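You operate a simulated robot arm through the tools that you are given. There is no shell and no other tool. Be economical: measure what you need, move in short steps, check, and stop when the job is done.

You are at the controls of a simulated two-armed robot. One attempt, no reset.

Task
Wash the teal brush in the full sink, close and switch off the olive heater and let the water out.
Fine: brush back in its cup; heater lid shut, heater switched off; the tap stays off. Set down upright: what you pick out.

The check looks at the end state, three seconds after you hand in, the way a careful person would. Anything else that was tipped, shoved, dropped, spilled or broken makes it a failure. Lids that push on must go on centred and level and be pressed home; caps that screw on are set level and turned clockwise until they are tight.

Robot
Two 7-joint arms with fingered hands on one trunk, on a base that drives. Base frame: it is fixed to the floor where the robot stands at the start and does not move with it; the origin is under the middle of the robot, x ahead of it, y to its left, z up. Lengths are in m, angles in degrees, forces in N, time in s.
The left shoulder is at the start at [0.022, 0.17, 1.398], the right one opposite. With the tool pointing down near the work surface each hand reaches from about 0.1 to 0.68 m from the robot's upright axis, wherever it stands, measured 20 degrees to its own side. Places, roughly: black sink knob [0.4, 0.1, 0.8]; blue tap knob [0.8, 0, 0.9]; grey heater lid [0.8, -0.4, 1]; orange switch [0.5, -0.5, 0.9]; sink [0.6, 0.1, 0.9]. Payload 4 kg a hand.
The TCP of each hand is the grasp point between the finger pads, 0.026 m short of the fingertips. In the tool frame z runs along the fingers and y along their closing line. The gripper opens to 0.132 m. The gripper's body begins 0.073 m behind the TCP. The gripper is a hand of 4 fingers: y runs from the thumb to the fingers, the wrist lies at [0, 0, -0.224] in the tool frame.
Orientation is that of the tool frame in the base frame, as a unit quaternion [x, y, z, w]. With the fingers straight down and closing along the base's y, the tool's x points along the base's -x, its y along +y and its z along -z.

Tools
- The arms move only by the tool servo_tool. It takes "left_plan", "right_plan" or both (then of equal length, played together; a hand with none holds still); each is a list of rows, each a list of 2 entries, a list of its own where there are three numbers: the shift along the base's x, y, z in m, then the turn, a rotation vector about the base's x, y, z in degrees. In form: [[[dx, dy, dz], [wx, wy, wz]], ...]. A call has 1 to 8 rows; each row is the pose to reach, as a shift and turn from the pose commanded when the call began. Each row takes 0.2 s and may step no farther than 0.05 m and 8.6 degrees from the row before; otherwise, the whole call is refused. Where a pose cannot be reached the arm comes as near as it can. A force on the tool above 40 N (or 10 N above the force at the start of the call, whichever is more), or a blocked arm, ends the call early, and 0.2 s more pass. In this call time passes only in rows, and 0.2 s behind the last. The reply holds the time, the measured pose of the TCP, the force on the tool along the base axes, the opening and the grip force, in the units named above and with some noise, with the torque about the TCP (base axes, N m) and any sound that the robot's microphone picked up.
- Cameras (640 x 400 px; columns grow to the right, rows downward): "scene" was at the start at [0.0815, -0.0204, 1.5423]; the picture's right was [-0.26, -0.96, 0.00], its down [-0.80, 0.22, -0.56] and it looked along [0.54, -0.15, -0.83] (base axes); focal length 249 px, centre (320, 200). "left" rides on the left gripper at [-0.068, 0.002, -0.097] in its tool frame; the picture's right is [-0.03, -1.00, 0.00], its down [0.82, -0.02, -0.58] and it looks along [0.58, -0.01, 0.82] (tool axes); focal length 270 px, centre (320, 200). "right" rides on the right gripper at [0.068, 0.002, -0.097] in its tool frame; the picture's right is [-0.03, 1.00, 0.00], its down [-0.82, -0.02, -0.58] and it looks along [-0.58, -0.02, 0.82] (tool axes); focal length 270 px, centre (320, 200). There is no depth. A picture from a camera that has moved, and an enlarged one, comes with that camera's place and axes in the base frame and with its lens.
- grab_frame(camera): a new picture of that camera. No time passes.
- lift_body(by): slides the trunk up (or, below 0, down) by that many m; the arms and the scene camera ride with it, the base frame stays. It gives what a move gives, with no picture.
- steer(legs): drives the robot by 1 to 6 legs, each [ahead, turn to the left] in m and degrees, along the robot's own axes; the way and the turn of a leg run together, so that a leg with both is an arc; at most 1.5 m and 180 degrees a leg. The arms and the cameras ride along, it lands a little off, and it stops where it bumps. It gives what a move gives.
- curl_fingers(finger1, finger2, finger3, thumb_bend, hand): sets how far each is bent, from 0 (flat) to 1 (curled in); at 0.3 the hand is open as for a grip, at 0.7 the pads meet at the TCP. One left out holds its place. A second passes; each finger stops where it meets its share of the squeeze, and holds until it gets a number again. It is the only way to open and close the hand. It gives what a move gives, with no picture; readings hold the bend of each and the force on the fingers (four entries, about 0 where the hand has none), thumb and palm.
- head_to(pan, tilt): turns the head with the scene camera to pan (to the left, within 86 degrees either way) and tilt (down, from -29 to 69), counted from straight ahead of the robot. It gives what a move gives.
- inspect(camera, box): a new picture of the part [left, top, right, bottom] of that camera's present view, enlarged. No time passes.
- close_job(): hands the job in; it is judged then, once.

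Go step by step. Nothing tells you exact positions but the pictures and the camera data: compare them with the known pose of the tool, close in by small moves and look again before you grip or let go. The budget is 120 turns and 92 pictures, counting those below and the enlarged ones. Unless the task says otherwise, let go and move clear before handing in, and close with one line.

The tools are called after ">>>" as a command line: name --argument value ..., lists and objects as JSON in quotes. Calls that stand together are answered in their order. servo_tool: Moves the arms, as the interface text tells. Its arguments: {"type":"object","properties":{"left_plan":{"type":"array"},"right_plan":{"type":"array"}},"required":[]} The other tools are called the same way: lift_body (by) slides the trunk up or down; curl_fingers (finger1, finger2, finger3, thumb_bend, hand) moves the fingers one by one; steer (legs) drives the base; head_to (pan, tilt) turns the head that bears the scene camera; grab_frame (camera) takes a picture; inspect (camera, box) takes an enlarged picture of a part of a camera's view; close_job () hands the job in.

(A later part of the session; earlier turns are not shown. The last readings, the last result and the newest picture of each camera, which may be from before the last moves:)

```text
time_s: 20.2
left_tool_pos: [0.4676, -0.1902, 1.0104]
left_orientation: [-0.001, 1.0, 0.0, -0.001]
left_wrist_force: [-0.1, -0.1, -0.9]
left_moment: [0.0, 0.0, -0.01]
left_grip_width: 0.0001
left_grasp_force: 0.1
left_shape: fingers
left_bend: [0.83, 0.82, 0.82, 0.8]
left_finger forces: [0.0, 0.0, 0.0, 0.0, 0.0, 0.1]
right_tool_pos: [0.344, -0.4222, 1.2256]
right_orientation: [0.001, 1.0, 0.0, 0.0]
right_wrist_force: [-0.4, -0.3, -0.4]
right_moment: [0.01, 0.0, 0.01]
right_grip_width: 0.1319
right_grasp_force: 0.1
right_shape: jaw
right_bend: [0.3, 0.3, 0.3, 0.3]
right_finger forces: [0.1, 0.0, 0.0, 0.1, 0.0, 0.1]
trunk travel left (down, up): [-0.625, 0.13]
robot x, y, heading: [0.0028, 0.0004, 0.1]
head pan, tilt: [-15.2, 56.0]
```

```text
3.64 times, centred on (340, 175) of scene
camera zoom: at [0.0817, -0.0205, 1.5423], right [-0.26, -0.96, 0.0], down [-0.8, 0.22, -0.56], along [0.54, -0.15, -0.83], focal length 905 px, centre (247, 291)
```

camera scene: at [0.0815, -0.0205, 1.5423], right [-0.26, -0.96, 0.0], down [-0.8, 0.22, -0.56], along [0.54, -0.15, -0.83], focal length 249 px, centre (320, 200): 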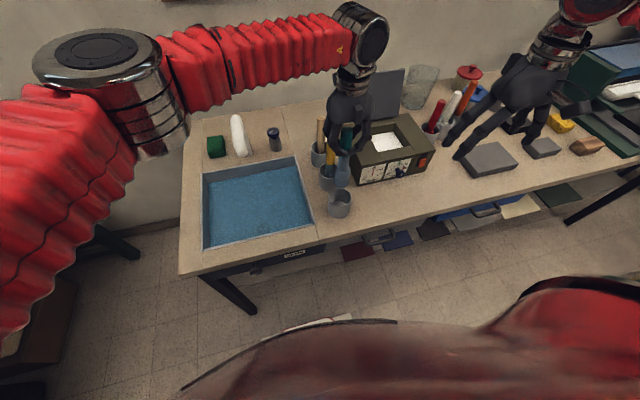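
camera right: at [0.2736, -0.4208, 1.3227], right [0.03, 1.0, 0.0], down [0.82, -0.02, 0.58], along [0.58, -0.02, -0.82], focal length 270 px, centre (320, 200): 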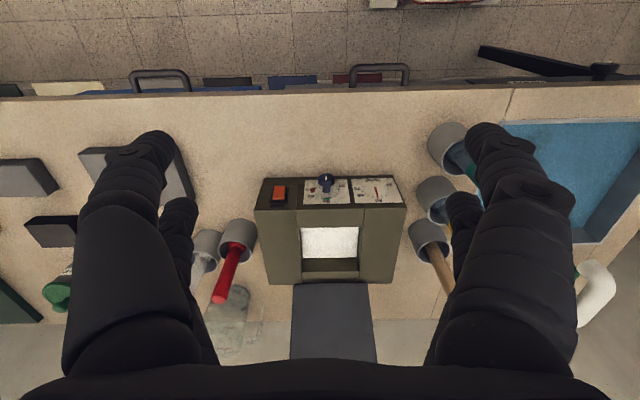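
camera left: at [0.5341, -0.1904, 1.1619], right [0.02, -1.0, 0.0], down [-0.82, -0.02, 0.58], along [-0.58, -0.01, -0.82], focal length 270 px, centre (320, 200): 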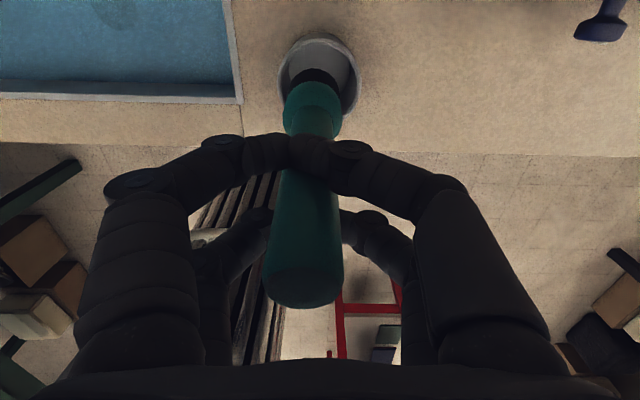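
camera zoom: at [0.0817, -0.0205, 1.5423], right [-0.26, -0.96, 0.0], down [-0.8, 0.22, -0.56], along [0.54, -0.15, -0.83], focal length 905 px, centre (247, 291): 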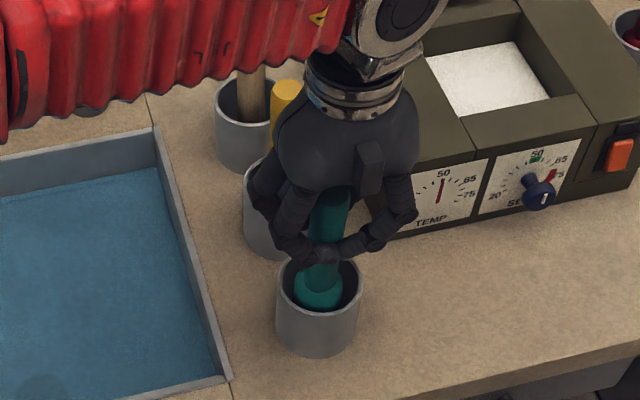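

Nearly at the bottom, with no contact yet. Lowering gently until the base is felt.

>>> servo_tool --left_plan '[[[0, 0, -0.005], [0, 0, 0]], [[0, 0, -0.01], [0, 0, 0]], [[0, 0, -0.013], [0, 0, 0]]]'

>>> grab_frame --camera "left"

```text
time_s: 21.0
left_tool_pos: [0.4668, -0.1893, 0.9985]
left_orientation: [0.0, 1.0, 0.0, 0.0]
left_wrist_force: [0.3, 0.4, 0.3]
left_moment: [-0.04, 0.0, 0.02]
left_grip_width: 0.0001
left_grasp_force: 0.1
left_shape: fingers
left_bend: [0.83, 0.82, 0.82, 0.8]
left_finger forces: [0.1, 0.0, 0.1, 0.1, 0.0, 0.1]
right_tool_pos: [0.3432, -0.4222, 1.2254]
right_orientation: [0.0, 1.0, 0.0, 0.0]
right_wrist_force: [-0.8, 0.6, -0.6]
right_moment: [0.0, 0.01, 0.0]
right_grip_width: 0.1321
right_grasp_force: 0.0
right_shape: jaw
right_bend: [0.3, 0.3, 0.3, 0.3]
right_finger forces: [0.0, 0.0, 0.0, 0.0, 0.0, 0.0]
trunk travel left (down, up): [-0.625, 0.13]
robot x, y, heading: [-0.0028, -0.0013, 0.1]
head pan, tilt: [-15.2, 56.0]
```

```text
57 pictures are left
camera left: at [0.5345, -0.1895, 1.0949], right [0.03, -1.0, 0.0], down [-0.82, -0.02, 0.58], along [-0.58, -0.01, -0.82], focal length 270 px, centre (320, 200)
```

left: 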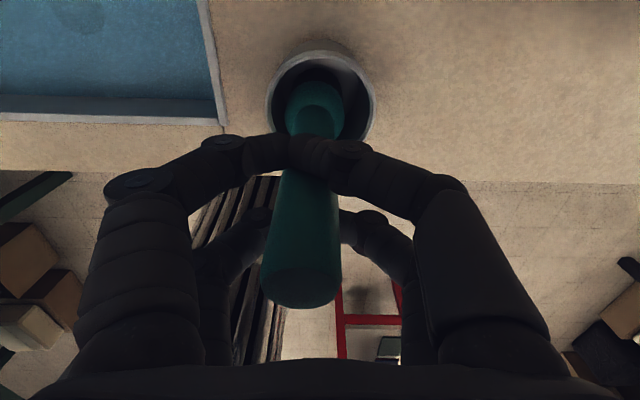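

The weight is off the hand, so the brush stands in its cup. Opening in two steps.

>>> curl_fingers --hand "left" --finger1 0.6 --finger2 0.6 --finger3 0.6 --thumb_bend 0.6

>>> curl_fingers --hand "left" --finger1 0.3 --finger2 0.3 --finger3 0.3 --thumb_bend 0.3

>>> grab_frame --camera "left"

```text
time_s: 22.0
left_tool_pos: [0.4662, -0.1901, 0.999]
left_orientation: [0.0, 1.0, 0.0, -0.001]
left_wrist_force: [-0.5, -0.5, -0.6]
left_moment: [0.0, -0.01, -0.02]
left_grip_width: 0.0324
left_grasp_force: 0.0
left_shape: fingers
left_bend: [0.6, 0.6, 0.6, 0.6]
left_finger forces: [0.0, 0.0, 0.0, 0.1, 0.1, 0.0]
right_tool_pos: [0.3428, -0.4221, 1.2259]
right_orientation: [0.0, 1.0, 0.0, 0.0]
right_wrist_force: [-0.5, -0.5, 0.2]
right_moment: [-0.01, 0.0, -0.03]
right_grip_width: 0.1321
right_grasp_force: 0.2
right_shape: jaw
right_bend: [0.3, 0.3, 0.3, 0.3]
right_finger forces: [0.0, 0.0, 0.0, 0.0, 0.0, 0.0]
trunk travel left (down, up): [-0.625, 0.13]
robot x, y, heading: [-0.0022, 0.0017, -0.3]
head pan, tilt: [-15.2, 56.0]
```

```text
time_s: 23.0
left_tool_pos: [0.4661, -0.1913, 0.9979]
left_orientation: [0.001, 1.0, 0.0, 0.0]
left_wrist_force: [0.4, -0.7, 0.0]
left_moment: [-0.03, 0.01, 0.01]
left_grip_width: 0.1324
left_grasp_force: 0.1
left_shape: fingers
left_bend: [0.3, 0.3, 0.3, 0.3]
left_finger forces: [0.0, 0.0, 0.0, 0.0, 0.0, 0.1]
right_tool_pos: [0.3435, -0.4218, 1.2261]
right_orientation: [0.0, 1.0, 0.0, -0.001]
right_wrist_force: [-0.4, -0.3, -0.2]
right_moment: [0.02, 0.0, -0.02]
right_grip_width: 0.1322
right_grasp_force: 0.0
right_shape: jaw
right_bend: [0.3, 0.3, 0.3, 0.3]
right_finger forces: [0.1, 0.0, 0.0, 0.0, 0.0, 0.0]
trunk travel left (down, up): [-0.625, 0.13]
robot x, y, heading: [-0.0003, 0.0037, -0.3]
head pan, tilt: [-15.2, 56.0]
```

```text
56 pictures are left
camera left: at [0.5345, -0.1895, 1.0951], right [0.03, -1.0, 0.0], down [-0.82, -0.02, 0.58], along [-0.58, -0.01, -0.82], focal length 270 px, centre (320, 200)
```

left: 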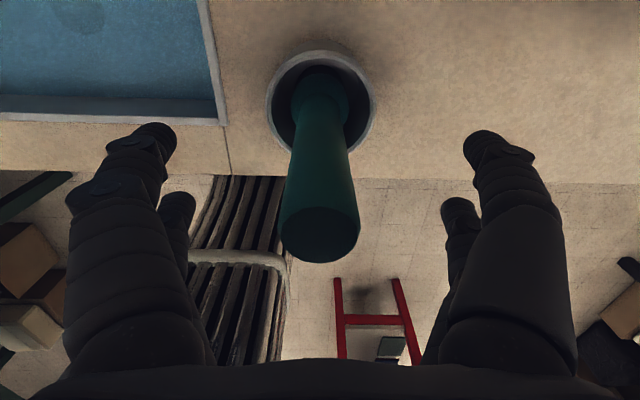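

Brush stands nicely in its cup. Now I retract straight up and then to the left over the sink.

>>> servo_tool --left_plan '[[[0, 0, 0.04], [0, 0, 0]], [[0, 0, 0.08], [0, 0, 0]], [[0, 0, 0.12], [0, 0, 0]], [[0, 0, 0.16], [0, 0, 0]], [[-0.02, 0.04, 0.175], [0, 0, 0]], [[-0.04, 0.08, 0.175], [0, 0, 0]], [[-0.06, 0.12, 0.175], [0, 0, 0]], [[-0.08, 0.16, 0.175], [0, 0, 0]]]'

>>> head_to --pan -30 --tilt 42

>>> grab_frame --camera "scene"

>>> inspect --camera "right" --box '[230, 140, 430, 290]'

```text
time_s: 24.8
left_tool_pos: [0.3868, -0.027, 1.1727]
left_orientation: [0.0, 1.0, 0.0, 0.001]
left_wrist_force: [-0.5, -0.1, -0.2]
left_moment: [-0.02, -0.05, 0.0]
left_grip_width: 0.1326
left_grasp_force: 0.1
left_shape: fingers
left_bend: [0.3, 0.3, 0.3, 0.3]
left_finger forces: [0.0, 0.0, 0.1, 0.1, 0.0, 0.1]
right_tool_pos: [0.3417, -0.4216, 1.2265]
right_orientation: [0.0, 1.0, -0.001, 0.0]
right_wrist_force: [0.0, 0.2, -0.5]
right_moment: [-0.05, 0.01, 0.01]
right_grip_width: 0.1321
right_grasp_force: 0.1
right_shape: jaw
right_bend: [0.3, 0.3, 0.3, 0.3]
right_finger forces: [0.0, 0.1, 0.0, 0.0, 0.0, 0.0]
trunk travel left (down, up): [-0.625, 0.13]
robot x, y, heading: [-0.0012, -0.0009, -0.2]
head pan, tilt: [-15.2, 56.0]
```

```text
time_s: 25.6
left_tool_pos: [0.3871, -0.0287, 1.172]
left_orientation: [0.0, 1.0, 0.001, 0.0]
left_wrist_force: [0.4, 0.6, -0.1]
left_moment: [0.03, -0.02, -0.01]
left_grip_width: 0.1325
left_grasp_force: 0.2
left_shape: fingers
left_bend: [0.3, 0.3, 0.3, 0.3]
left_finger forces: [0.0, 0.0, 0.0, 0.1, 0.0, 0.0]
right_tool_pos: [0.3435, -0.4221, 1.2257]
right_orientation: [0.0, 1.0, 0.0, 0.0]
right_wrist_force: [0.4, 1.0, 0.8]
right_moment: [0.03, 0.01, -0.03]
right_grip_width: 0.1321
right_grasp_force: 0.0
right_shape: jaw
right_bend: [0.3, 0.3, 0.3, 0.3]
right_finger forces: [0.1, 0.0, 0.1, 0.1, 0.0, 0.0]
trunk travel left (down, up): [-0.625, 0.13]
robot x, y, heading: [-0.0037, 0.0022, -0.0]
head pan, tilt: [-30.0, 42.0]
```

```text
55 pictures are left
camera scene: at [0.0855, -0.0433, 1.5612], right [-0.5, -0.87, 0.0], down [-0.58, 0.33, -0.74], along [0.64, -0.37, -0.67], focal length 249 px, centre (320, 200)
```

scene: 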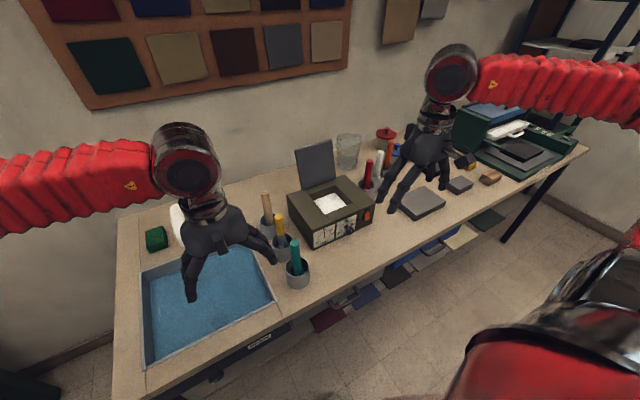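

```text
2.67 times, centred on (330, 215) of right
camera zoom: at [0.2736, -0.4206, 1.3232], right [0.03, 1.0, 0.0], down [0.82, -0.02, 0.58], along [0.58, -0.02, -0.82], focal length 721 px, centre (293, 160)
```

zoom: 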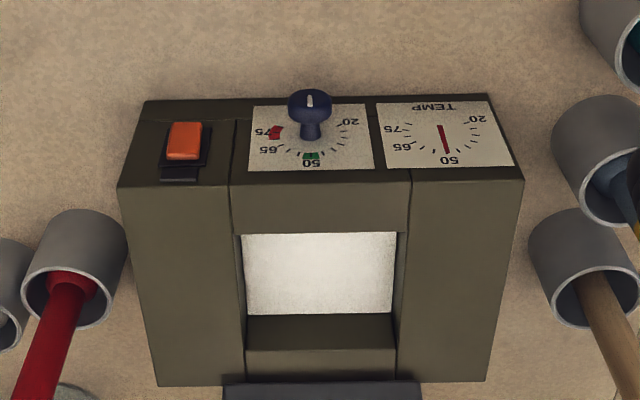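

Let me look closely at the heater's front, switch and lid.

>>> inspect --camera "scene" --box '[280, 130, 400, 250]'

>>> inspect --camera "scene" --box '[350, 195, 385, 230]'

```text
3.33 times, centred on (340, 190) of scene
camera zoom: at [0.0855, -0.0433, 1.5612], right [-0.5, -0.87, 0.0], down [-0.58, 0.33, -0.74], along [0.64, -0.37, -0.67], focal length 830 px, centre (253, 233)
```

zoom: 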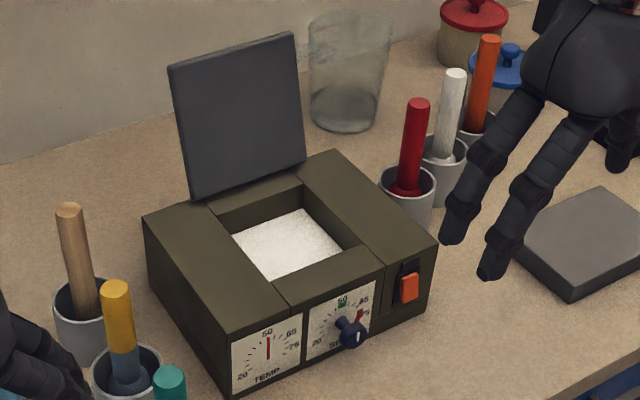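

```text
11.43 times, centred on (368, 212) of scene
camera zoom: at [0.0855, -0.0433, 1.5612], right [-0.5, -0.87, 0.0], down [-0.58, 0.33, -0.74], along [0.64, -0.37, -0.67], focal length 2844 px, centre (-223, 57)
```

zoom: 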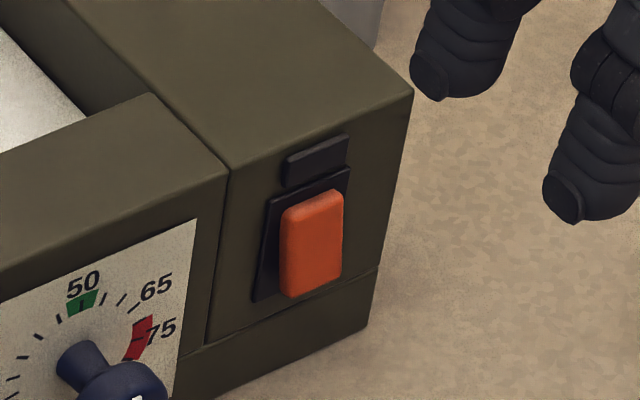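

The heater spans x≈0.555–0.755, y≈-0.29…-0.554, top z≈0.945. The lid leans back, with its top edge at ≈(0.838, -0.43, 1.073), and the rocker is at ≈(0.543, -0.504, 0.914). First I check how much room the base has in front.

>>> head_to --pan 0 --tilt 69

>>> grab_frame --camera "scene"

>>> grab_frame --camera "left"

```text
time_s: 26.5
left_tool_pos: [0.3882, -0.0288, 1.1713]
left_orientation: [0.001, 1.0, -0.001, 0.0]
left_wrist_force: [-0.2, 0.1, -0.1]
left_moment: [-0.03, 0.03, 0.02]
left_grip_width: 0.1326
left_grasp_force: 0.0
left_shape: fingers
left_bend: [0.3, 0.3, 0.3, 0.3]
left_finger forces: [0.0, 0.0, 0.1, 0.0, 0.0, 0.1]
right_tool_pos: [0.3439, -0.423, 1.2255]
right_orientation: [0.001, 1.0, 0.0, -0.001]
right_wrist_force: [-0.5, -0.6, 0.5]
right_moment: [-0.02, -0.01, 0.02]
right_grip_width: 0.1316
right_grasp_force: 0.0
right_shape: jaw
right_bend: [0.3, 0.3, 0.3, 0.3]
right_finger forces: [0.0, 0.1, 0.0, 0.0, 0.1, 0.1]
trunk travel left (down, up): [-0.625, 0.13]
robot x, y, heading: [-0.0015, -0.0025, -0.1]
head pan, tilt: [0.0, 68.8]
```

```text
51 pictures are left
camera scene: at [0.069, -0.0018, 1.5282], right [0.0, -1.0, 0.0], down [-0.93, 0.0, -0.36], along [0.36, 0.0, -0.93], focal length 249 px, centre (320, 200)
```

scene: 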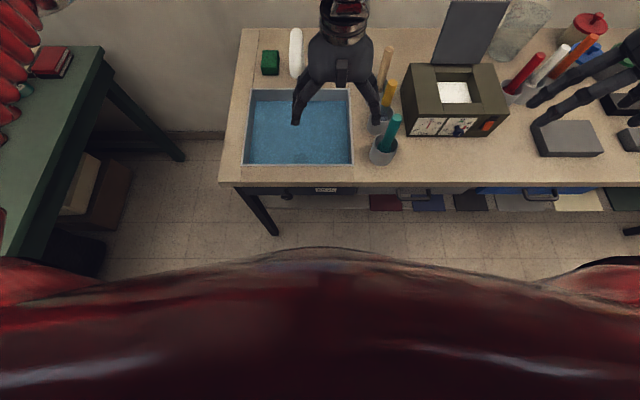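

```text
50 pictures are left
camera left: at [0.4557, -0.028, 1.2682], right [0.03, -1.0, 0.0], down [-0.82, -0.02, 0.58], along [-0.58, -0.01, -0.82], focal length 270 px, centre (320, 200)
```

left: 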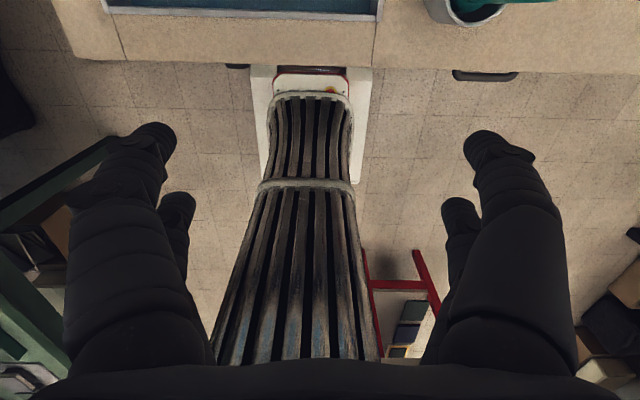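

The low base can pass under the bench and the trunk has ~0.2 m clearance. I drive ahead 0.15 m with the arms high.

>>> steer --legs '[[0.15, 0]]'

>>> head_to --pan -40 --tilt 45

>>> grab_frame --camera "scene"

```text
time_s: 27.9
left_tool_pos: [0.5389, -0.0281, 1.1713]
left_orientation: [0.001, 1.0, 0.0, -0.001]
left_wrist_force: [1.4, -0.8, -0.1]
left_moment: [0.01, 0.02, 0.02]
left_grip_width: 0.1328
left_grasp_force: 0.1
left_shape: fingers
left_bend: [0.3, 0.3, 0.3, 0.3]
left_finger forces: [0.1, 0.1, 0.1, 0.0, 0.1, 0.0]
right_tool_pos: [0.4949, -0.4228, 1.225]
right_orientation: [0.001, 1.0, 0.0, -0.001]
right_wrist_force: [0.2, -0.5, -0.4]
right_moment: [0.02, 0.06, -0.02]
right_grip_width: 0.1319
right_grasp_force: 0.0
right_shape: jaw
right_bend: [0.3, 0.3, 0.3, 0.3]
right_finger forces: [0.1, 0.0, 0.0, 0.1, 0.0, 0.0]
trunk travel left (down, up): [-0.625, 0.13]
robot x, y, heading: [0.1508, -0.0002, 0.0]
head pan, tilt: [0.0, 68.8]
```

```text
time_s: 29.0
left_tool_pos: [0.5386, -0.0285, 1.1726]
left_orientation: [0.0, 1.0, 0.0, -0.001]
left_wrist_force: [0.1, 0.0, 0.2]
left_moment: [0.0, 0.02, 0.0]
left_grip_width: 0.1326
left_grasp_force: 0.1
left_shape: fingers
left_bend: [0.3, 0.3, 0.3, 0.3]
left_finger forces: [0.1, 0.0, 0.0, 0.0, 0.1, 0.0]
right_tool_pos: [0.4939, -0.4224, 1.2258]
right_orientation: [0.001, 1.0, 0.0, -0.001]
right_wrist_force: [0.1, -0.3, 0.1]
right_moment: [-0.01, 0.01, 0.0]
right_grip_width: 0.132
right_grasp_force: 0.1
right_shape: jaw
right_bend: [0.3, 0.3, 0.3, 0.3]
right_finger forces: [0.0, 0.0, 0.1, 0.1, 0.0, 0.1]
trunk travel left (down, up): [-0.625, 0.13]
robot x, y, heading: [0.1539, 0.0014, -0.1]
head pan, tilt: [-40.0, 45.0]
```

```text
49 pictures are left
camera scene: at [0.226, -0.054, 1.5569], right [-0.64, -0.77, 0.0], down [-0.54, 0.45, -0.71], along [0.54, -0.45, -0.71], focal length 249 px, centre (320, 200)
```

scene: 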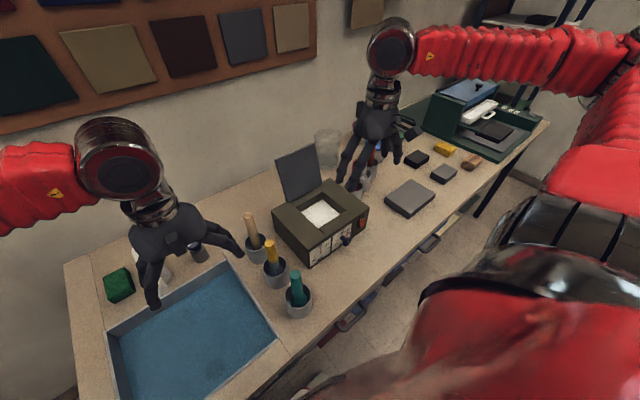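

I'll close the right hand into a blunt stick, pitch it forward and carry it high over the lid to behind it.

>>> curl_fingers --hand "right" --finger1 0.68 --finger2 0.68 --finger3 0.68 --thumb_bend 0.68

>>> servo_tool --right_plan '[[[0.045, 0, 0], [0, -5, 0]], [[0.09, 0, 0], [0, -10, 0]], [[0.135, 0, 0], [0, -15, 0]], [[0.18, 0, 0], [0, -20, 0]], [[0.225, 0, 0], [0, -25, 0]], [[0.27, 0, 0], [0, -30, 0]], [[0.315, 0, 0], [0, -35, 0]], [[0.36, 0, 0], [0, -35, 0]]]'

>>> grab_frame --camera "scene"

```text
time_s: 30.0
left_tool_pos: [0.5381, -0.0291, 1.1725]
left_orientation: [0.0, 1.0, -0.001, -0.001]
left_wrist_force: [-1.0, 1.4, -0.4]
left_moment: [0.0, 0.01, 0.02]
left_grip_width: 0.1324
left_grasp_force: 0.2
left_shape: fingers
left_bend: [0.3, 0.3, 0.3, 0.3]
left_finger forces: [0.1, 0.0, 0.0, 0.0, 0.0, 0.0]
right_tool_pos: [0.4927, -0.4222, 1.2265]
right_orientation: [0.001, 1.0, 0.0, -0.001]
right_wrist_force: [-0.5, -0.9, -0.6]
right_moment: [0.06, 0.03, -0.01]
right_grip_width: 0.0074
right_grasp_force: 0.1
right_shape: fingers
right_bend: [0.68, 0.68, 0.68, 0.68]
right_finger forces: [0.1, 0.0, 0.0, 0.0, 0.0, 0.1]
trunk travel left (down, up): [-0.625, 0.13]
robot x, y, heading: [0.1505, -0.0011, 0.1]
head pan, tilt: [-40.0, 45.0]
```

```text
time_s: 31.8
left_tool_pos: [0.5393, -0.0281, 1.1717]
left_orientation: [0.001, 1.0, -0.001, -0.002]
left_wrist_force: [0.4, 0.8, 0.0]
left_moment: [0.01, 0.01, 0.0]
left_grip_width: 0.1326
left_grasp_force: 0.1
left_shape: fingers
left_bend: [0.3, 0.3, 0.3, 0.3]
left_finger forces: [0.0, 0.0, 0.0, 0.0, 0.1, 0.0]
right_tool_pos: [0.8539, -0.4219, 1.2269]
right_orientation: [0.001, 0.954, 0.0, 0.3]
right_wrist_force: [0.1, 0.2, -1.2]
right_moment: [0.02, 0.04, -0.01]
right_grip_width: 0.0076
right_grasp_force: 0.1
right_shape: fingers
right_bend: [0.68, 0.68, 0.68, 0.68]
right_finger forces: [0.0, 0.1, 0.1, 0.0, 0.0, 0.0]
trunk travel left (down, up): [-0.625, 0.13]
robot x, y, heading: [0.1531, 0.0009, -0.3]
head pan, tilt: [-40.0, 45.0]
```

```text
48 pictures are left
camera scene: at [0.2279, -0.0537, 1.5568], right [-0.64, -0.77, 0.0], down [-0.54, 0.45, -0.71], along [0.54, -0.46, -0.71], focal length 249 px, centre (320, 200)
```

scene: 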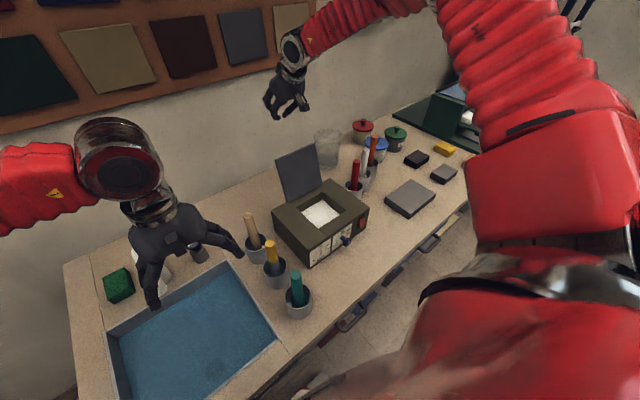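

The pose was reached. Move a little farther back, then lower behind the lid, with a camera check midway.

>>> servo_tool --right_plan '[[[0.04, 0, 0], [0, 0, 0]], [[0.06, 0, -0.04], [0, 0, 0]], [[0.06, 0, -0.08], [0, 0, 0]], [[0.06, 0, -0.11], [0, 0, 0]]]'

>>> grab_frame --camera "right"

>>> inspect --camera "scene" --box '[240, 60, 400, 260]'

```text
time_s: 32.8
left_tool_pos: [0.5399, -0.0288, 1.1711]
left_orientation: [0.0, 1.0, 0.001, -0.002]
left_wrist_force: [-0.7, -0.5, 0.5]
left_moment: [0.0, -0.02, -0.01]
left_grip_width: 0.1325
left_grasp_force: 0.0
left_shape: fingers
left_bend: [0.3, 0.3, 0.3, 0.3]
left_finger forces: [0.1, 0.0, 0.0, 0.1, 0.1, 0.0]
right_tool_pos: [0.8733, -0.4212, 1.1394]
right_orientation: [0.001, 0.954, 0.0, 0.3]
right_wrist_force: [0.2, -0.3, -0.2]
right_moment: [0.0, 0.0, 0.0]
right_grip_width: 0.0074
right_grasp_force: 0.0
right_shape: fingers
right_bend: [0.68, 0.68, 0.68, 0.68]
right_finger forces: [0.0, 0.1, 0.0, 0.0, 0.0, 0.0]
right hand out of reach, approached as far as the arm can: row 2, 3, 4
trunk travel left (down, up): [-0.625, 0.13]
robot x, y, heading: [0.1483, -0.001, -0.1]
head pan, tilt: [-40.0, 45.0]
```

```text
47 pictures are left
camera right: at [0.7591, -0.421, 1.1797], right [0.02, 1.0, 0.02], down [0.34, -0.02, 0.94], along [0.94, -0.02, -0.34], focal length 270 px, centre (320, 200)
```

right: 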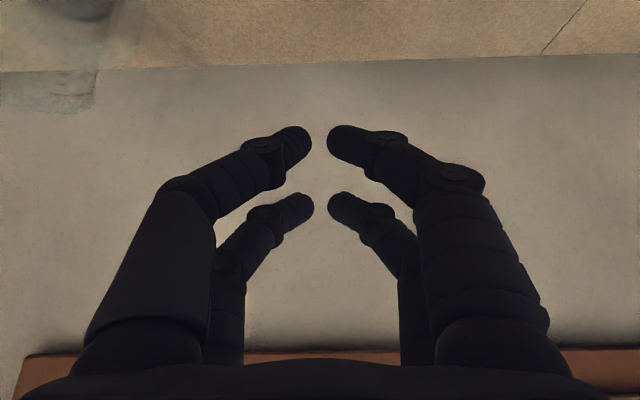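

```text
2.00 times, centred on (320, 160) of scene
camera zoom: at [0.2274, -0.0547, 1.5569], right [-0.64, -0.77, 0.0], down [-0.54, 0.46, -0.71], along [0.54, -0.45, -0.71], focal length 498 px, centre (320, 280)
```

zoom: 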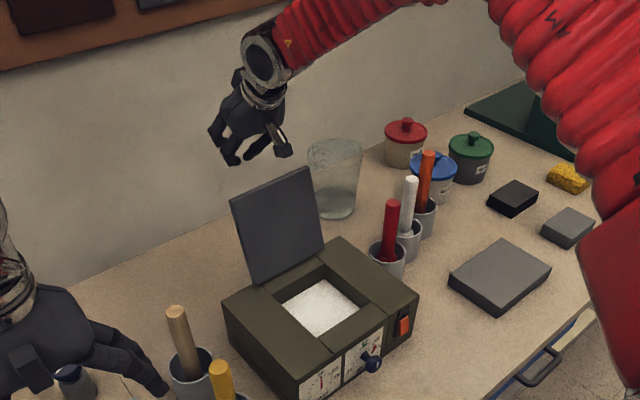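

The arm is at its reach limit; I need the base slightly closer. Checking trunk-to-bench clearance with the left hand's camera.

>>> grab_frame --camera "left"

```text
45 pictures are left
camera left: at [0.6074, -0.0285, 1.2682], right [0.03, -1.0, 0.0], down [-0.81, -0.02, 0.58], along [-0.58, -0.01, -0.82], focal length 270 px, centre (320, 200)
```

left: 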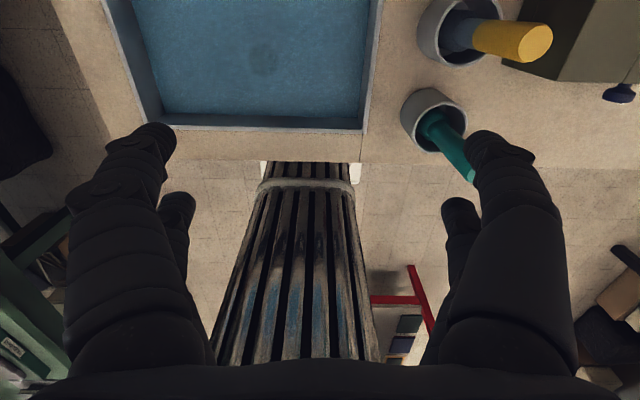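

Trunk front is ≈0.28 and the bench edge 0.386, so 0.06 m more is safe. Then I'll lessen the pitch.

>>> steer --legs '[[0.06, 0]]'

>>> servo_tool --right_plan '[[[-0.015, 0, 0.01], [0, 7, 0]], [[-0.025, 0, 0.01], [0, 14, 0]], [[-0.025, 0, -0.02], [0, 14, 0]]]'

>>> inspect --camera "scene" --box '[220, 60, 380, 260]'

```text
time_s: 33.7
left_tool_pos: [0.5935, -0.029, 1.1745]
left_orientation: [0.0, 1.0, 0.0, 0.002]
left_wrist_force: [-0.3, -0.1, -0.2]
left_moment: [-0.01, -0.03, 0.02]
left_grip_width: 0.1327
left_grasp_force: 0.0
left_shape: fingers
left_bend: [0.3, 0.3, 0.3, 0.3]
left_finger forces: [0.1, 0.0, 0.0, 0.0, 0.1, 0.0]
right_tool_pos: [0.9257, -0.4217, 1.1424]
right_orientation: [0.0, 0.953, 0.001, 0.303]
right_wrist_force: [0.4, 0.1, -0.2]
right_moment: [0.0, 0.01, 0.0]
right_grip_width: 0.0074
right_grasp_force: 0.0
right_shape: fingers
right_bend: [0.68, 0.68, 0.68, 0.68]
right_finger forces: [0.1, 0.0, 0.0, 0.0, 0.1, 0.0]
trunk travel left (down, up): [-0.625, 0.13]
robot x, y, heading: [0.2117, -0.0006, -0.1]
head pan, tilt: [-40.0, 45.0]
```

```text
time_s: 34.5
left_tool_pos: [0.5967, -0.0282, 1.1734]
left_orientation: [0.0, 1.0, 0.0, 0.0]
left_wrist_force: [0.3, 1.1, 0.0]
left_moment: [0.05, -0.01, -0.01]
left_grip_width: 0.1325
left_grasp_force: 0.0
left_shape: fingers
left_bend: [0.3, 0.3, 0.3, 0.3]
left_finger forces: [0.0, 0.0, 0.1, 0.0, 0.1, 0.1]
right_tool_pos: [0.8903, -0.4225, 1.1287]
right_orientation: [0.001, 0.983, 0.0, 0.183]
right_wrist_force: [-0.4, 0.7, -0.5]
right_moment: [0.03, -0.02, -0.02]
right_grip_width: 0.0074
right_grasp_force: 0.0
right_shape: fingers
right_bend: [0.68, 0.68, 0.68, 0.68]
right_finger forces: [0.0, 0.1, 0.0, 0.0, 0.0, 0.0]
right hand out of reach, approached as far as the arm can: row 2, 3
trunk travel left (down, up): [-0.625, 0.13]
robot x, y, heading: [0.2065, -0.0021, 0.1]
head pan, tilt: [-40.0, 45.0]
```

```text
2.00 times, centred on (300, 160) of scene
camera zoom: at [0.2848, -0.0544, 1.557], right [-0.64, -0.77, 0.0], down [-0.54, 0.45, -0.71], along [0.54, -0.45, -0.71], focal length 498 px, centre (360, 280)
```

zoom: 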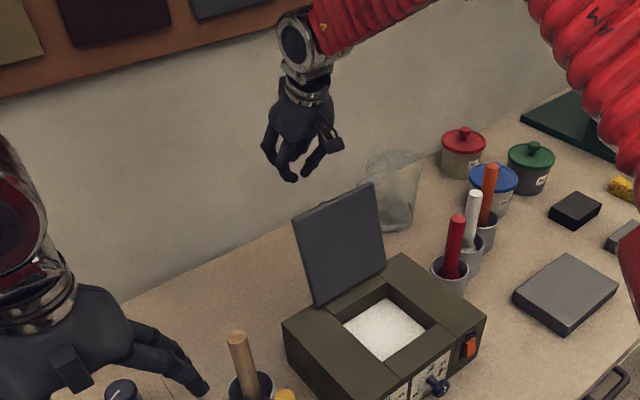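

Re-triangulating puts the lid's top edge at ≈(0.796, -0.428, 1.095). Lowering the trunk 0.05 puts the fingertips about 4 cm below that, behind the lid.

>>> lift_body --by -0.05

>>> grab_frame --camera "right"

>>> inspect --camera "scene" --box '[220, 60, 380, 260]'

```text
time_s: 35.5
left_tool_pos: [0.5981, -0.0292, 1.1234]
left_orientation: [0.001, 1.0, -0.001, 0.0]
left_wrist_force: [0.0, -0.2, 0.1]
left_moment: [-0.01, -0.03, 0.02]
left_grip_width: 0.1327
left_grasp_force: 0.0
left_shape: fingers
left_bend: [0.3, 0.3, 0.3, 0.3]
left_finger forces: [0.0, 0.0, 0.0, 0.0, 0.0, 0.1]
right_tool_pos: [0.8907, -0.4213, 1.0788]
right_orientation: [0.001, 0.983, 0.001, 0.183]
right_wrist_force: [0.8, -0.2, -0.1]
right_moment: [0.01, -0.01, 0.01]
right_grip_width: 0.0076
right_grasp_force: 0.1
right_shape: fingers
right_bend: [0.68, 0.68, 0.68, 0.68]
right_finger forces: [0.0, 0.0, 0.1, 0.1, 0.0, 0.1]
trunk travel left (down, up): [-0.575, 0.18]
robot x, y, heading: [0.2086, -0.0032, 0.1]
head pan, tilt: [-40.0, 45.0]
```

```text
43 pictures are left
camera right: at [0.7907, -0.421, 1.1456], right [0.03, 1.0, 0.01], down [0.56, -0.02, 0.83], along [0.83, -0.02, -0.56], focal length 270 px, centre (320, 200)
```

right: 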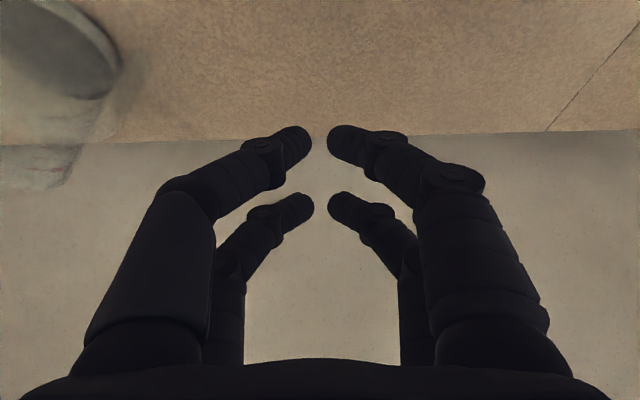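

```text
2.00 times, centred on (300, 160) of scene
camera zoom: at [0.2873, -0.0541, 1.5069], right [-0.64, -0.77, 0.0], down [-0.54, 0.45, -0.71], along [0.54, -0.45, -0.71], focal length 498 px, centre (360, 280)
```

zoom: 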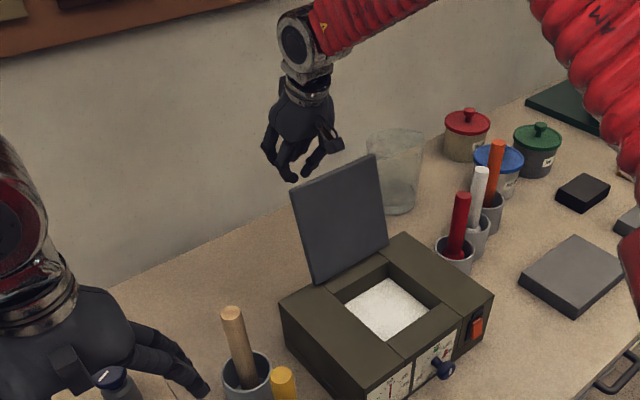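

Fingertips are behind the lid's top. Pulling slowly toward me.

>>> servo_tool --right_plan '[[[-0.03, 0, -0.01], [0, 0, 0]], [[-0.05, 0, -0.012], [0, 0, 0]], [[-0.07, 0, -0.012], [0, 0, 0]], [[-0.09, 0, -0.012], [0, 0, 0]]]'

>>> inspect --camera "scene" --box '[220, 60, 380, 260]'

```text
time_s: 36.5
left_tool_pos: [0.5966, -0.0288, 1.1229]
left_orientation: [0.0, 1.0, 0.0, 0.0]
left_wrist_force: [0.3, -0.4, 0.6]
left_moment: [-0.01, -0.03, 0.0]
left_grip_width: 0.1325
left_grasp_force: 0.0
left_shape: fingers
left_bend: [0.3, 0.3, 0.3, 0.3]
left_finger forces: [0.0, 0.0, 0.0, 0.1, 0.1, 0.0]
right_tool_pos: [0.7993, -0.4236, 1.0664]
right_orientation: [0.001, 0.983, 0.0, 0.183]
right_wrist_force: [0.3, -0.5, 0.8]
right_moment: [-0.02, 0.04, 0.01]
right_grip_width: 0.0076
right_grasp_force: 0.3
right_shape: fingers
right_bend: [0.68, 0.68, 0.68, 0.68]
right_finger forces: [0.4, 0.0, 0.1, 0.1, 0.0, 0.1]
trunk travel left (down, up): [-0.575, 0.18]
robot x, y, heading: [0.2084, -0.0005, 0.0]
head pan, tilt: [-40.0, 45.0]
```

```text
2.00 times, centred on (300, 160) of scene
camera zoom: at [0.2863, -0.054, 1.5069], right [-0.64, -0.77, 0.0], down [-0.54, 0.45, -0.71], along [0.54, -0.45, -0.71], focal length 498 px, centre (360, 280)
```

zoom: 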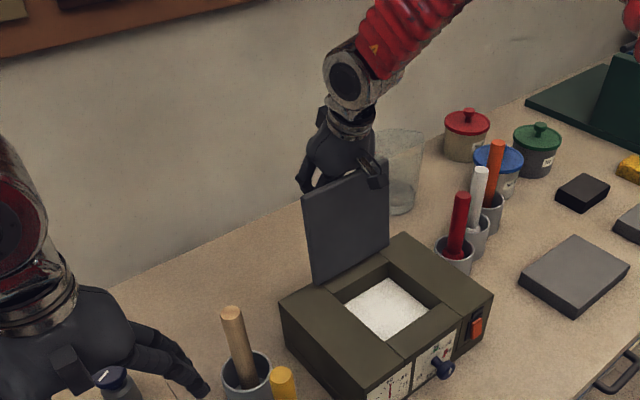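

The lid is swinging up with the hand. Continuing the pull past vertical.

>>> servo_tool --right_plan '[[[-0.03, 0, 0], [0, 0, 0]], [[-0.06, 0, 0.0], [0, 0, 0]], [[-0.09, 0, -0.01], [0, 0, 0]], [[-0.12, 0, -0.02], [0, 0, 0]]]'

>>> inspect --camera "scene" --box '[220, 60, 380, 260]'

```text
time_s: 37.5
left_tool_pos: [0.5952, -0.0303, 1.1223]
left_orientation: [0.001, 1.0, 0.001, 0.001]
left_wrist_force: [-0.1, 0.1, -0.3]
left_moment: [0.0, -0.03, -0.03]
left_grip_width: 0.1326
left_grasp_force: 0.1
left_shape: fingers
left_bend: [0.3, 0.3, 0.3, 0.3]
left_finger forces: [0.1, 0.1, 0.1, 0.1, 0.0, 0.0]
right_tool_pos: [0.678, -0.4244, 1.0476]
right_orientation: [0.001, 0.983, 0.003, 0.183]
right_wrist_force: [0.6, -0.6, 0.9]
right_moment: [0.02, 0.0, -0.01]
right_grip_width: 0.0076
right_grasp_force: 0.1
right_shape: fingers
right_bend: [0.68, 0.68, 0.68, 0.68]
right_finger forces: [0.1, 0.0, 0.0, 0.1, 0.0, 0.0]
trunk travel left (down, up): [-0.575, 0.18]
robot x, y, heading: [0.2112, 0.0013, -0.1]
head pan, tilt: [-40.0, 45.0]
```

```text
2.00 times, centred on (300, 160) of scene
camera zoom: at [0.2849, -0.0562, 1.5069], right [-0.64, -0.77, 0.0], down [-0.54, 0.46, -0.71], along [0.54, -0.45, -0.71], focal length 498 px, centre (360, 280)
```

zoom: 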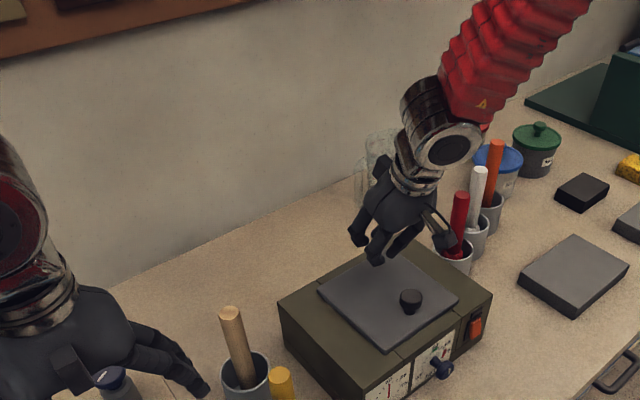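

The lid has dropped shut. I'll look closely to see if it's flush.

>>> inspect --camera "scene" --box '[280, 170, 350, 260]'

>>> grab_frame --camera "right"

```text
4.44 times, centred on (315, 215) of scene
camera zoom: at [0.2849, -0.0562, 1.5069], right [-0.64, -0.77, 0.0], down [-0.54, 0.46, -0.71], along [0.54, -0.45, -0.71], focal length 1106 px, centre (342, 133)
```

zoom: 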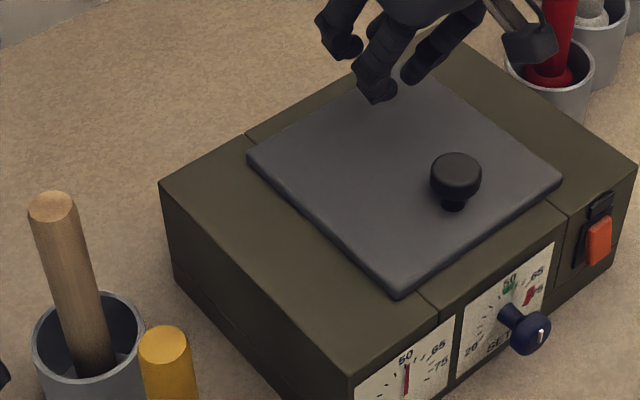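

```text
38 pictures are left
camera right: at [0.5786, -0.4227, 1.1146], right [0.03, 1.0, 0.01], down [0.55, -0.03, 0.83], along [0.83, -0.01, -0.55], focal length 270 px, centre (320, 200)
```

right: 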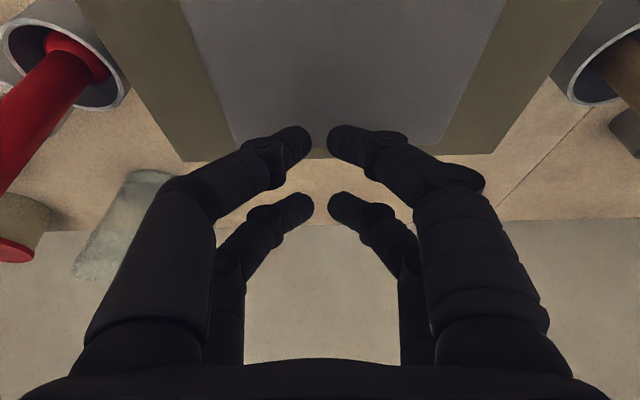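

The lid lies flat and closed. Next is the switch: I bring the hand back in front of the heater at y≈-0.505.

>>> servo_tool --right_plan '[[[-0.02, 0, 0.04], [0, 0, 0]], [[-0.065, 0, 0.05], [0, 0, 0]], [[-0.11, -0.01, 0.05], [0, -4, 0]], [[-0.155, -0.025, 0.05], [0, -7, 0]], [[-0.195, -0.045, 0.05], [0, -10, 0]], [[-0.235, -0.065, 0.04], [0, -14, 0]], [[-0.25, -0.082, 0.005], [0, -14, 0]], [[-0.25, -0.082, -0.04], [0, -14, 0]]]'

>>> grab_frame --camera "right"

>>> head_to --pan -60 --tilt 50

>>> grab_frame --camera "scene"

```text
time_s: 39.3
left_tool_pos: [0.5968, -0.0296, 1.1232]
left_orientation: [0.001, 1.0, -0.001, 0.0]
left_wrist_force: [-0.6, -0.5, -0.5]
left_moment: [-0.03, 0.0, -0.01]
left_grip_width: 0.1329
left_grasp_force: 0.0
left_shape: fingers
left_bend: [0.3, 0.3, 0.3, 0.3]
left_finger forces: [0.1, 0.1, 0.0, 0.0, 0.0, 0.0]
right_tool_pos: [0.4287, -0.5038, 1.0068]
right_orientation: [0.0, 0.954, 0.0, 0.301]
right_wrist_force: [0.5, 0.1, -0.1]
right_moment: [-0.02, -0.01, 0.04]
right_grip_width: 0.0075
right_grasp_force: 0.1
right_shape: fingers
right_bend: [0.68, 0.68, 0.68, 0.68]
right_finger forces: [0.1, 0.0, 0.0, 0.1, 0.0, 0.0]
trunk travel left (down, up): [-0.575, 0.18]
robot x, y, heading: [0.2114, 0.0019, 0.0]
head pan, tilt: [-40.0, 45.0]
```

```text
37 pictures are left
camera right: at [0.3159, -0.5026, 1.0461], right [0.02, 1.0, 0.02], down [0.34, -0.02, 0.94], along [0.94, -0.01, -0.34], focal length 270 px, centre (320, 200)
```

right: 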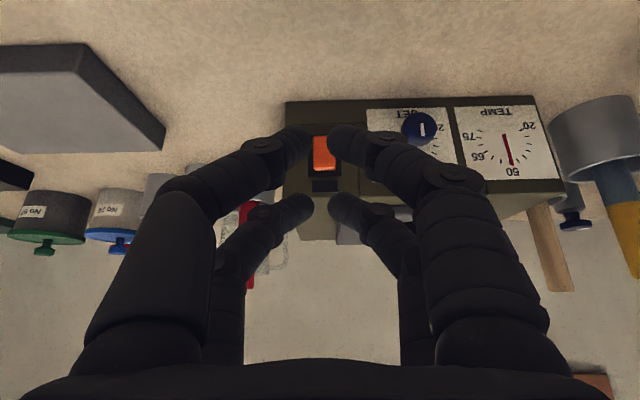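

```text
time_s: 40.1
left_tool_pos: [0.597, -0.0287, 1.1237]
left_orientation: [0.0, 1.0, 0.0, 0.0]
left_wrist_force: [-0.8, -0.3, 1.2]
left_moment: [0.0, 0.02, 0.0]
left_grip_width: 0.1327
left_grasp_force: 0.1
left_shape: fingers
left_bend: [0.3, 0.3, 0.3, 0.3]
left_finger forces: [0.0, 0.0, 0.0, 0.0, 0.1, 0.0]
right_tool_pos: [0.4279, -0.5036, 1.0046]
right_orientation: [0.001, 0.954, 0.001, 0.3]
right_wrist_force: [-0.5, -0.2, -0.1]
right_moment: [0.02, 0.04, -0.02]
right_grip_width: 0.0074
right_grasp_force: 0.0
right_shape: fingers
right_bend: [0.68, 0.68, 0.68, 0.68]
right_finger forces: [0.0, 0.0, 0.1, 0.0, 0.1, 0.1]
trunk travel left (down, up): [-0.575, 0.18]
robot x, y, heading: [0.2136, 0.0015, 0.0]
head pan, tilt: [-60.0, 50.0]
```

```text
36 pictures are left
camera scene: at [0.2626, -0.0686, 1.5], right [-0.87, -0.5, 0.0], down [-0.38, 0.66, -0.64], along [0.32, -0.56, -0.77], focal length 249 px, centre (320, 200)
```

scene: 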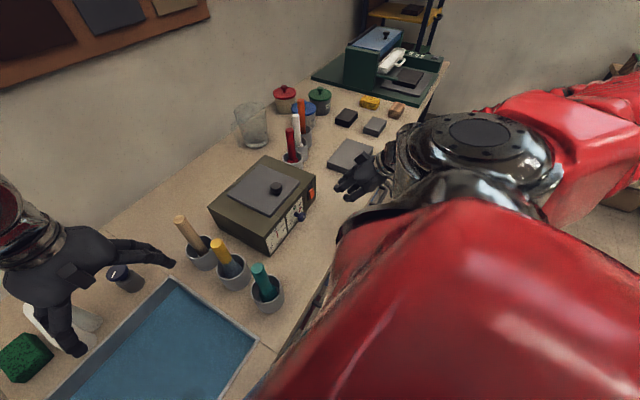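

The rocker sits straight ahead at ≈(0.543, -0.501, 0.916). Zooming to read its tilt before pressing.

>>> inspect --camera "right" --box '[290, 100, 360, 240]'

>>> inspect --camera "scene" --box '[290, 160, 330, 220]'

```text
2.86 times, centred on (325, 170) of right
camera zoom: at [0.3159, -0.5026, 1.0468], right [0.02, 1.0, 0.02], down [0.34, -0.02, 0.94], along [0.94, -0.02, -0.34], focal length 772 px, centre (306, 286)
```

zoom: 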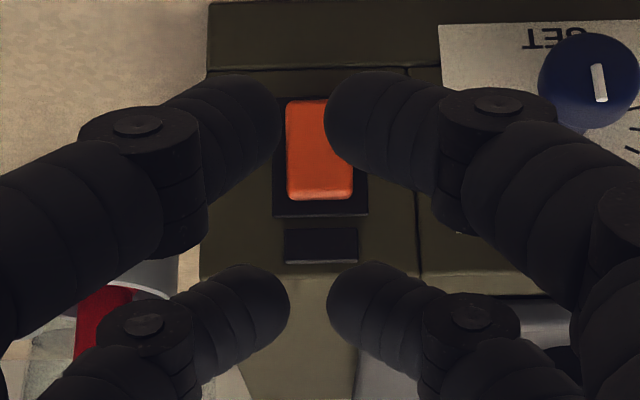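

```text
6.67 times, centred on (310, 190) of scene
camera zoom: at [0.2626, -0.0686, 1.5], right [-0.87, -0.5, 0.0], down [-0.38, 0.66, -0.64], along [0.32, -0.56, -0.77], focal length 1659 px, centre (387, 267)
```

zoom: 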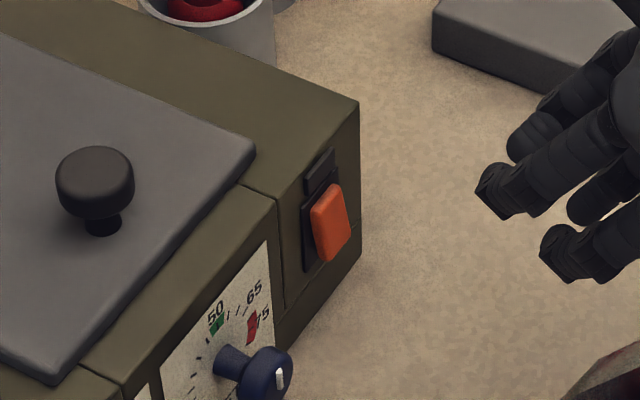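

The rocker's bottom edge stands out more (top pressed in), so I press the lower half. I close the finger gap, lower the hand and approach.

>>> curl_fingers --hand "right" --finger1 0.72 --finger2 0.72 --finger3 0.72 --thumb_bend 0.72

>>> servo_tool --right_plan '[[[0, 0.001, -0.04], [0, 0, 0]], [[0, 0.001, -0.08], [0, 0, 0]], [[0.0, 0.001, -0.098], [0, 0, 0]], [[0.03, 0.001, -0.098], [0, 0, 0]], [[0.05, 0.001, -0.098], [0, 0, 0]]]'

>>> grab_frame --camera "right"

>>> inspect --camera "scene" --box '[270, 150, 350, 250]'

```text
time_s: 41.1
left_tool_pos: [0.595, -0.0284, 1.1232]
left_orientation: [0.001, 1.0, 0.0, 0.0]
left_wrist_force: [0.7, 0.4, -0.2]
left_moment: [0.03, -0.03, 0.01]
left_grip_width: 0.1324
left_grasp_force: 0.0
left_shape: fingers
left_bend: [0.3, 0.3, 0.3, 0.3]
left_finger forces: [0.0, 0.0, 0.1, 0.1, 0.0, 0.0]
right_tool_pos: [0.4279, -0.5037, 1.0058]
right_orientation: [0.001, 0.954, 0.0, 0.3]
right_wrist_force: [-0.5, -0.1, 0.2]
right_moment: [0.01, 0.0, 0.01]
right_grip_width: 0.0
right_grasp_force: 0.0
right_shape: fingers
right_bend: [0.71, 0.71, 0.71, 0.71]
right_finger forces: [0.1, 0.0, 0.1, 0.1, 0.0, 0.1]
trunk travel left (down, up): [-0.575, 0.18]
robot x, y, heading: [0.2104, -0.0009, 0.1]
head pan, tilt: [-60.0, 50.0]
```

```text
time_s: 42.3
left_tool_pos: [0.5978, -0.0294, 1.123]
left_orientation: [0.0, 1.0, 0.0, 0.0]
left_wrist_force: [0.4, 0.5, 0.4]
left_moment: [0.04, 0.0, -0.01]
left_grip_width: 0.1326
left_grasp_force: 0.1
left_shape: fingers
left_bend: [0.3, 0.3, 0.3, 0.3]
left_finger forces: [0.0, 0.1, 0.0, 0.0, 0.0, 0.0]
right_tool_pos: [0.4807, -0.5046, 0.9101]
right_orientation: [0.0, 0.954, 0.001, 0.3]
right_wrist_force: [-0.7, 0.0, -0.1]
right_moment: [0.02, 0.02, -0.02]
right_grip_width: 0.0002
right_grasp_force: 0.1
right_shape: fingers
right_bend: [0.71, 0.71, 0.71, 0.71]
right_finger forces: [0.0, 0.0, 0.1, 0.0, 0.1, 0.0]
trunk travel left (down, up): [-0.575, 0.18]
robot x, y, heading: [0.2115, -0.0027, 0.1]
head pan, tilt: [-60.0, 50.0]
```

```text
33 pictures are left
camera right: at [0.3675, -0.5039, 0.9509], right [0.02, 1.0, 0.02], down [0.34, -0.02, 0.94], along [0.94, -0.01, -0.34], focal length 270 px, centre (320, 200)
```

right: 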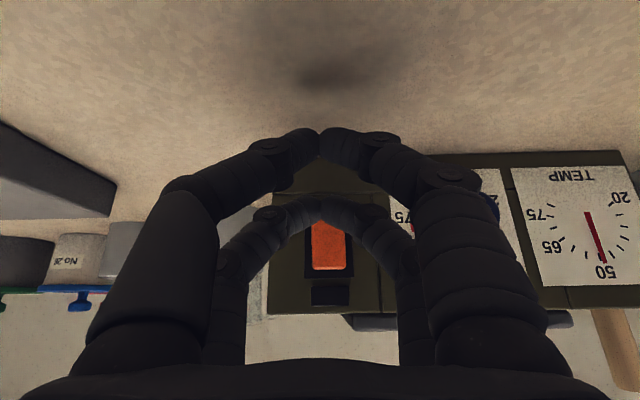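

```text
4.00 times, centred on (310, 200) of scene
camera zoom: at [0.263, -0.0688, 1.5], right [-0.87, -0.5, 0.0], down [-0.38, 0.66, -0.64], along [0.32, -0.56, -0.77], focal length 996 px, centre (360, 200)
```

zoom: 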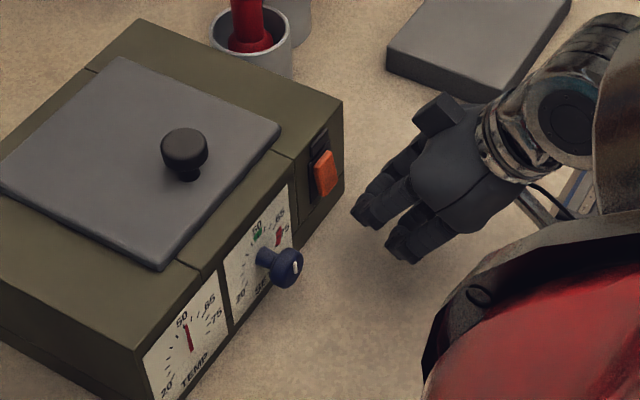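

Lined up on the rocker's lower half. Pushing forward slowly.

>>> servo_tool --right_plan '[[[0.01, 0.003, 0], [0, 0, 0]], [[0.015, 0.003, 0], [0, 0, 0]], [[0.019, 0.003, 0], [0, 0, 0]], [[0.023, 0.003, 0], [0, 0, 0]]]'

>>> inspect --camera "scene" --box '[270, 150, 350, 250]'

```text
time_s: 43.3
left_tool_pos: [0.5964, -0.028, 1.1227]
left_orientation: [0.0, 1.0, 0.001, 0.0]
left_wrist_force: [-0.3, 0.6, -0.2]
left_moment: [0.03, 0.0, 0.02]
left_grip_width: 0.1328
left_grasp_force: 0.0
left_shape: fingers
left_bend: [0.3, 0.3, 0.3, 0.3]
left_finger forces: [0.1, 0.0, 0.0, 0.1, 0.1, 0.0]
right_tool_pos: [0.4981, -0.5078, 0.9167]
right_orientation: [0.0, 0.954, 0.0, 0.301]
right_wrist_force: [0.6, -0.6, 0.0]
right_moment: [-0.03, 0.0, 0.02]
right_grip_width: 0.0
right_grasp_force: 0.0
right_shape: fingers
right_bend: [0.71, 0.71, 0.71, 0.71]
right_finger forces: [0.0, 0.0, 0.0, 0.0, 0.0, 0.1]
right hand out of reach, approached as far as the arm can: row 1, 2, 3, 4
trunk travel left (down, up): [-0.575, 0.18]
robot x, y, heading: [0.2088, 0.0033, -0.0]
head pan, tilt: [-60.0, 50.0]
```

```text
4.00 times, centred on (310, 200) of scene
camera zoom: at [0.2625, -0.0685, 1.5], right [-0.87, -0.5, 0.0], down [-0.38, 0.66, -0.64], along [0.32, -0.56, -0.77], focal length 996 px, centre (360, 200)
```

zoom: 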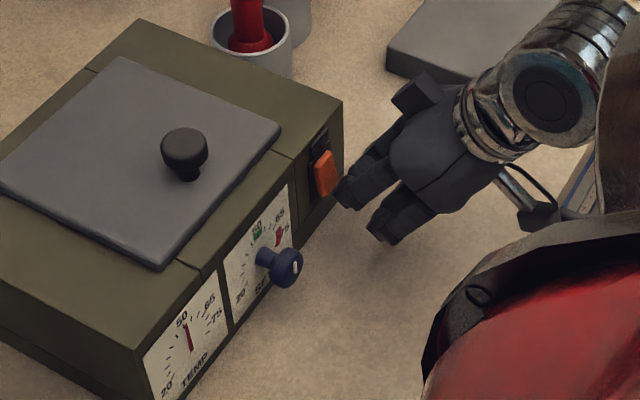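

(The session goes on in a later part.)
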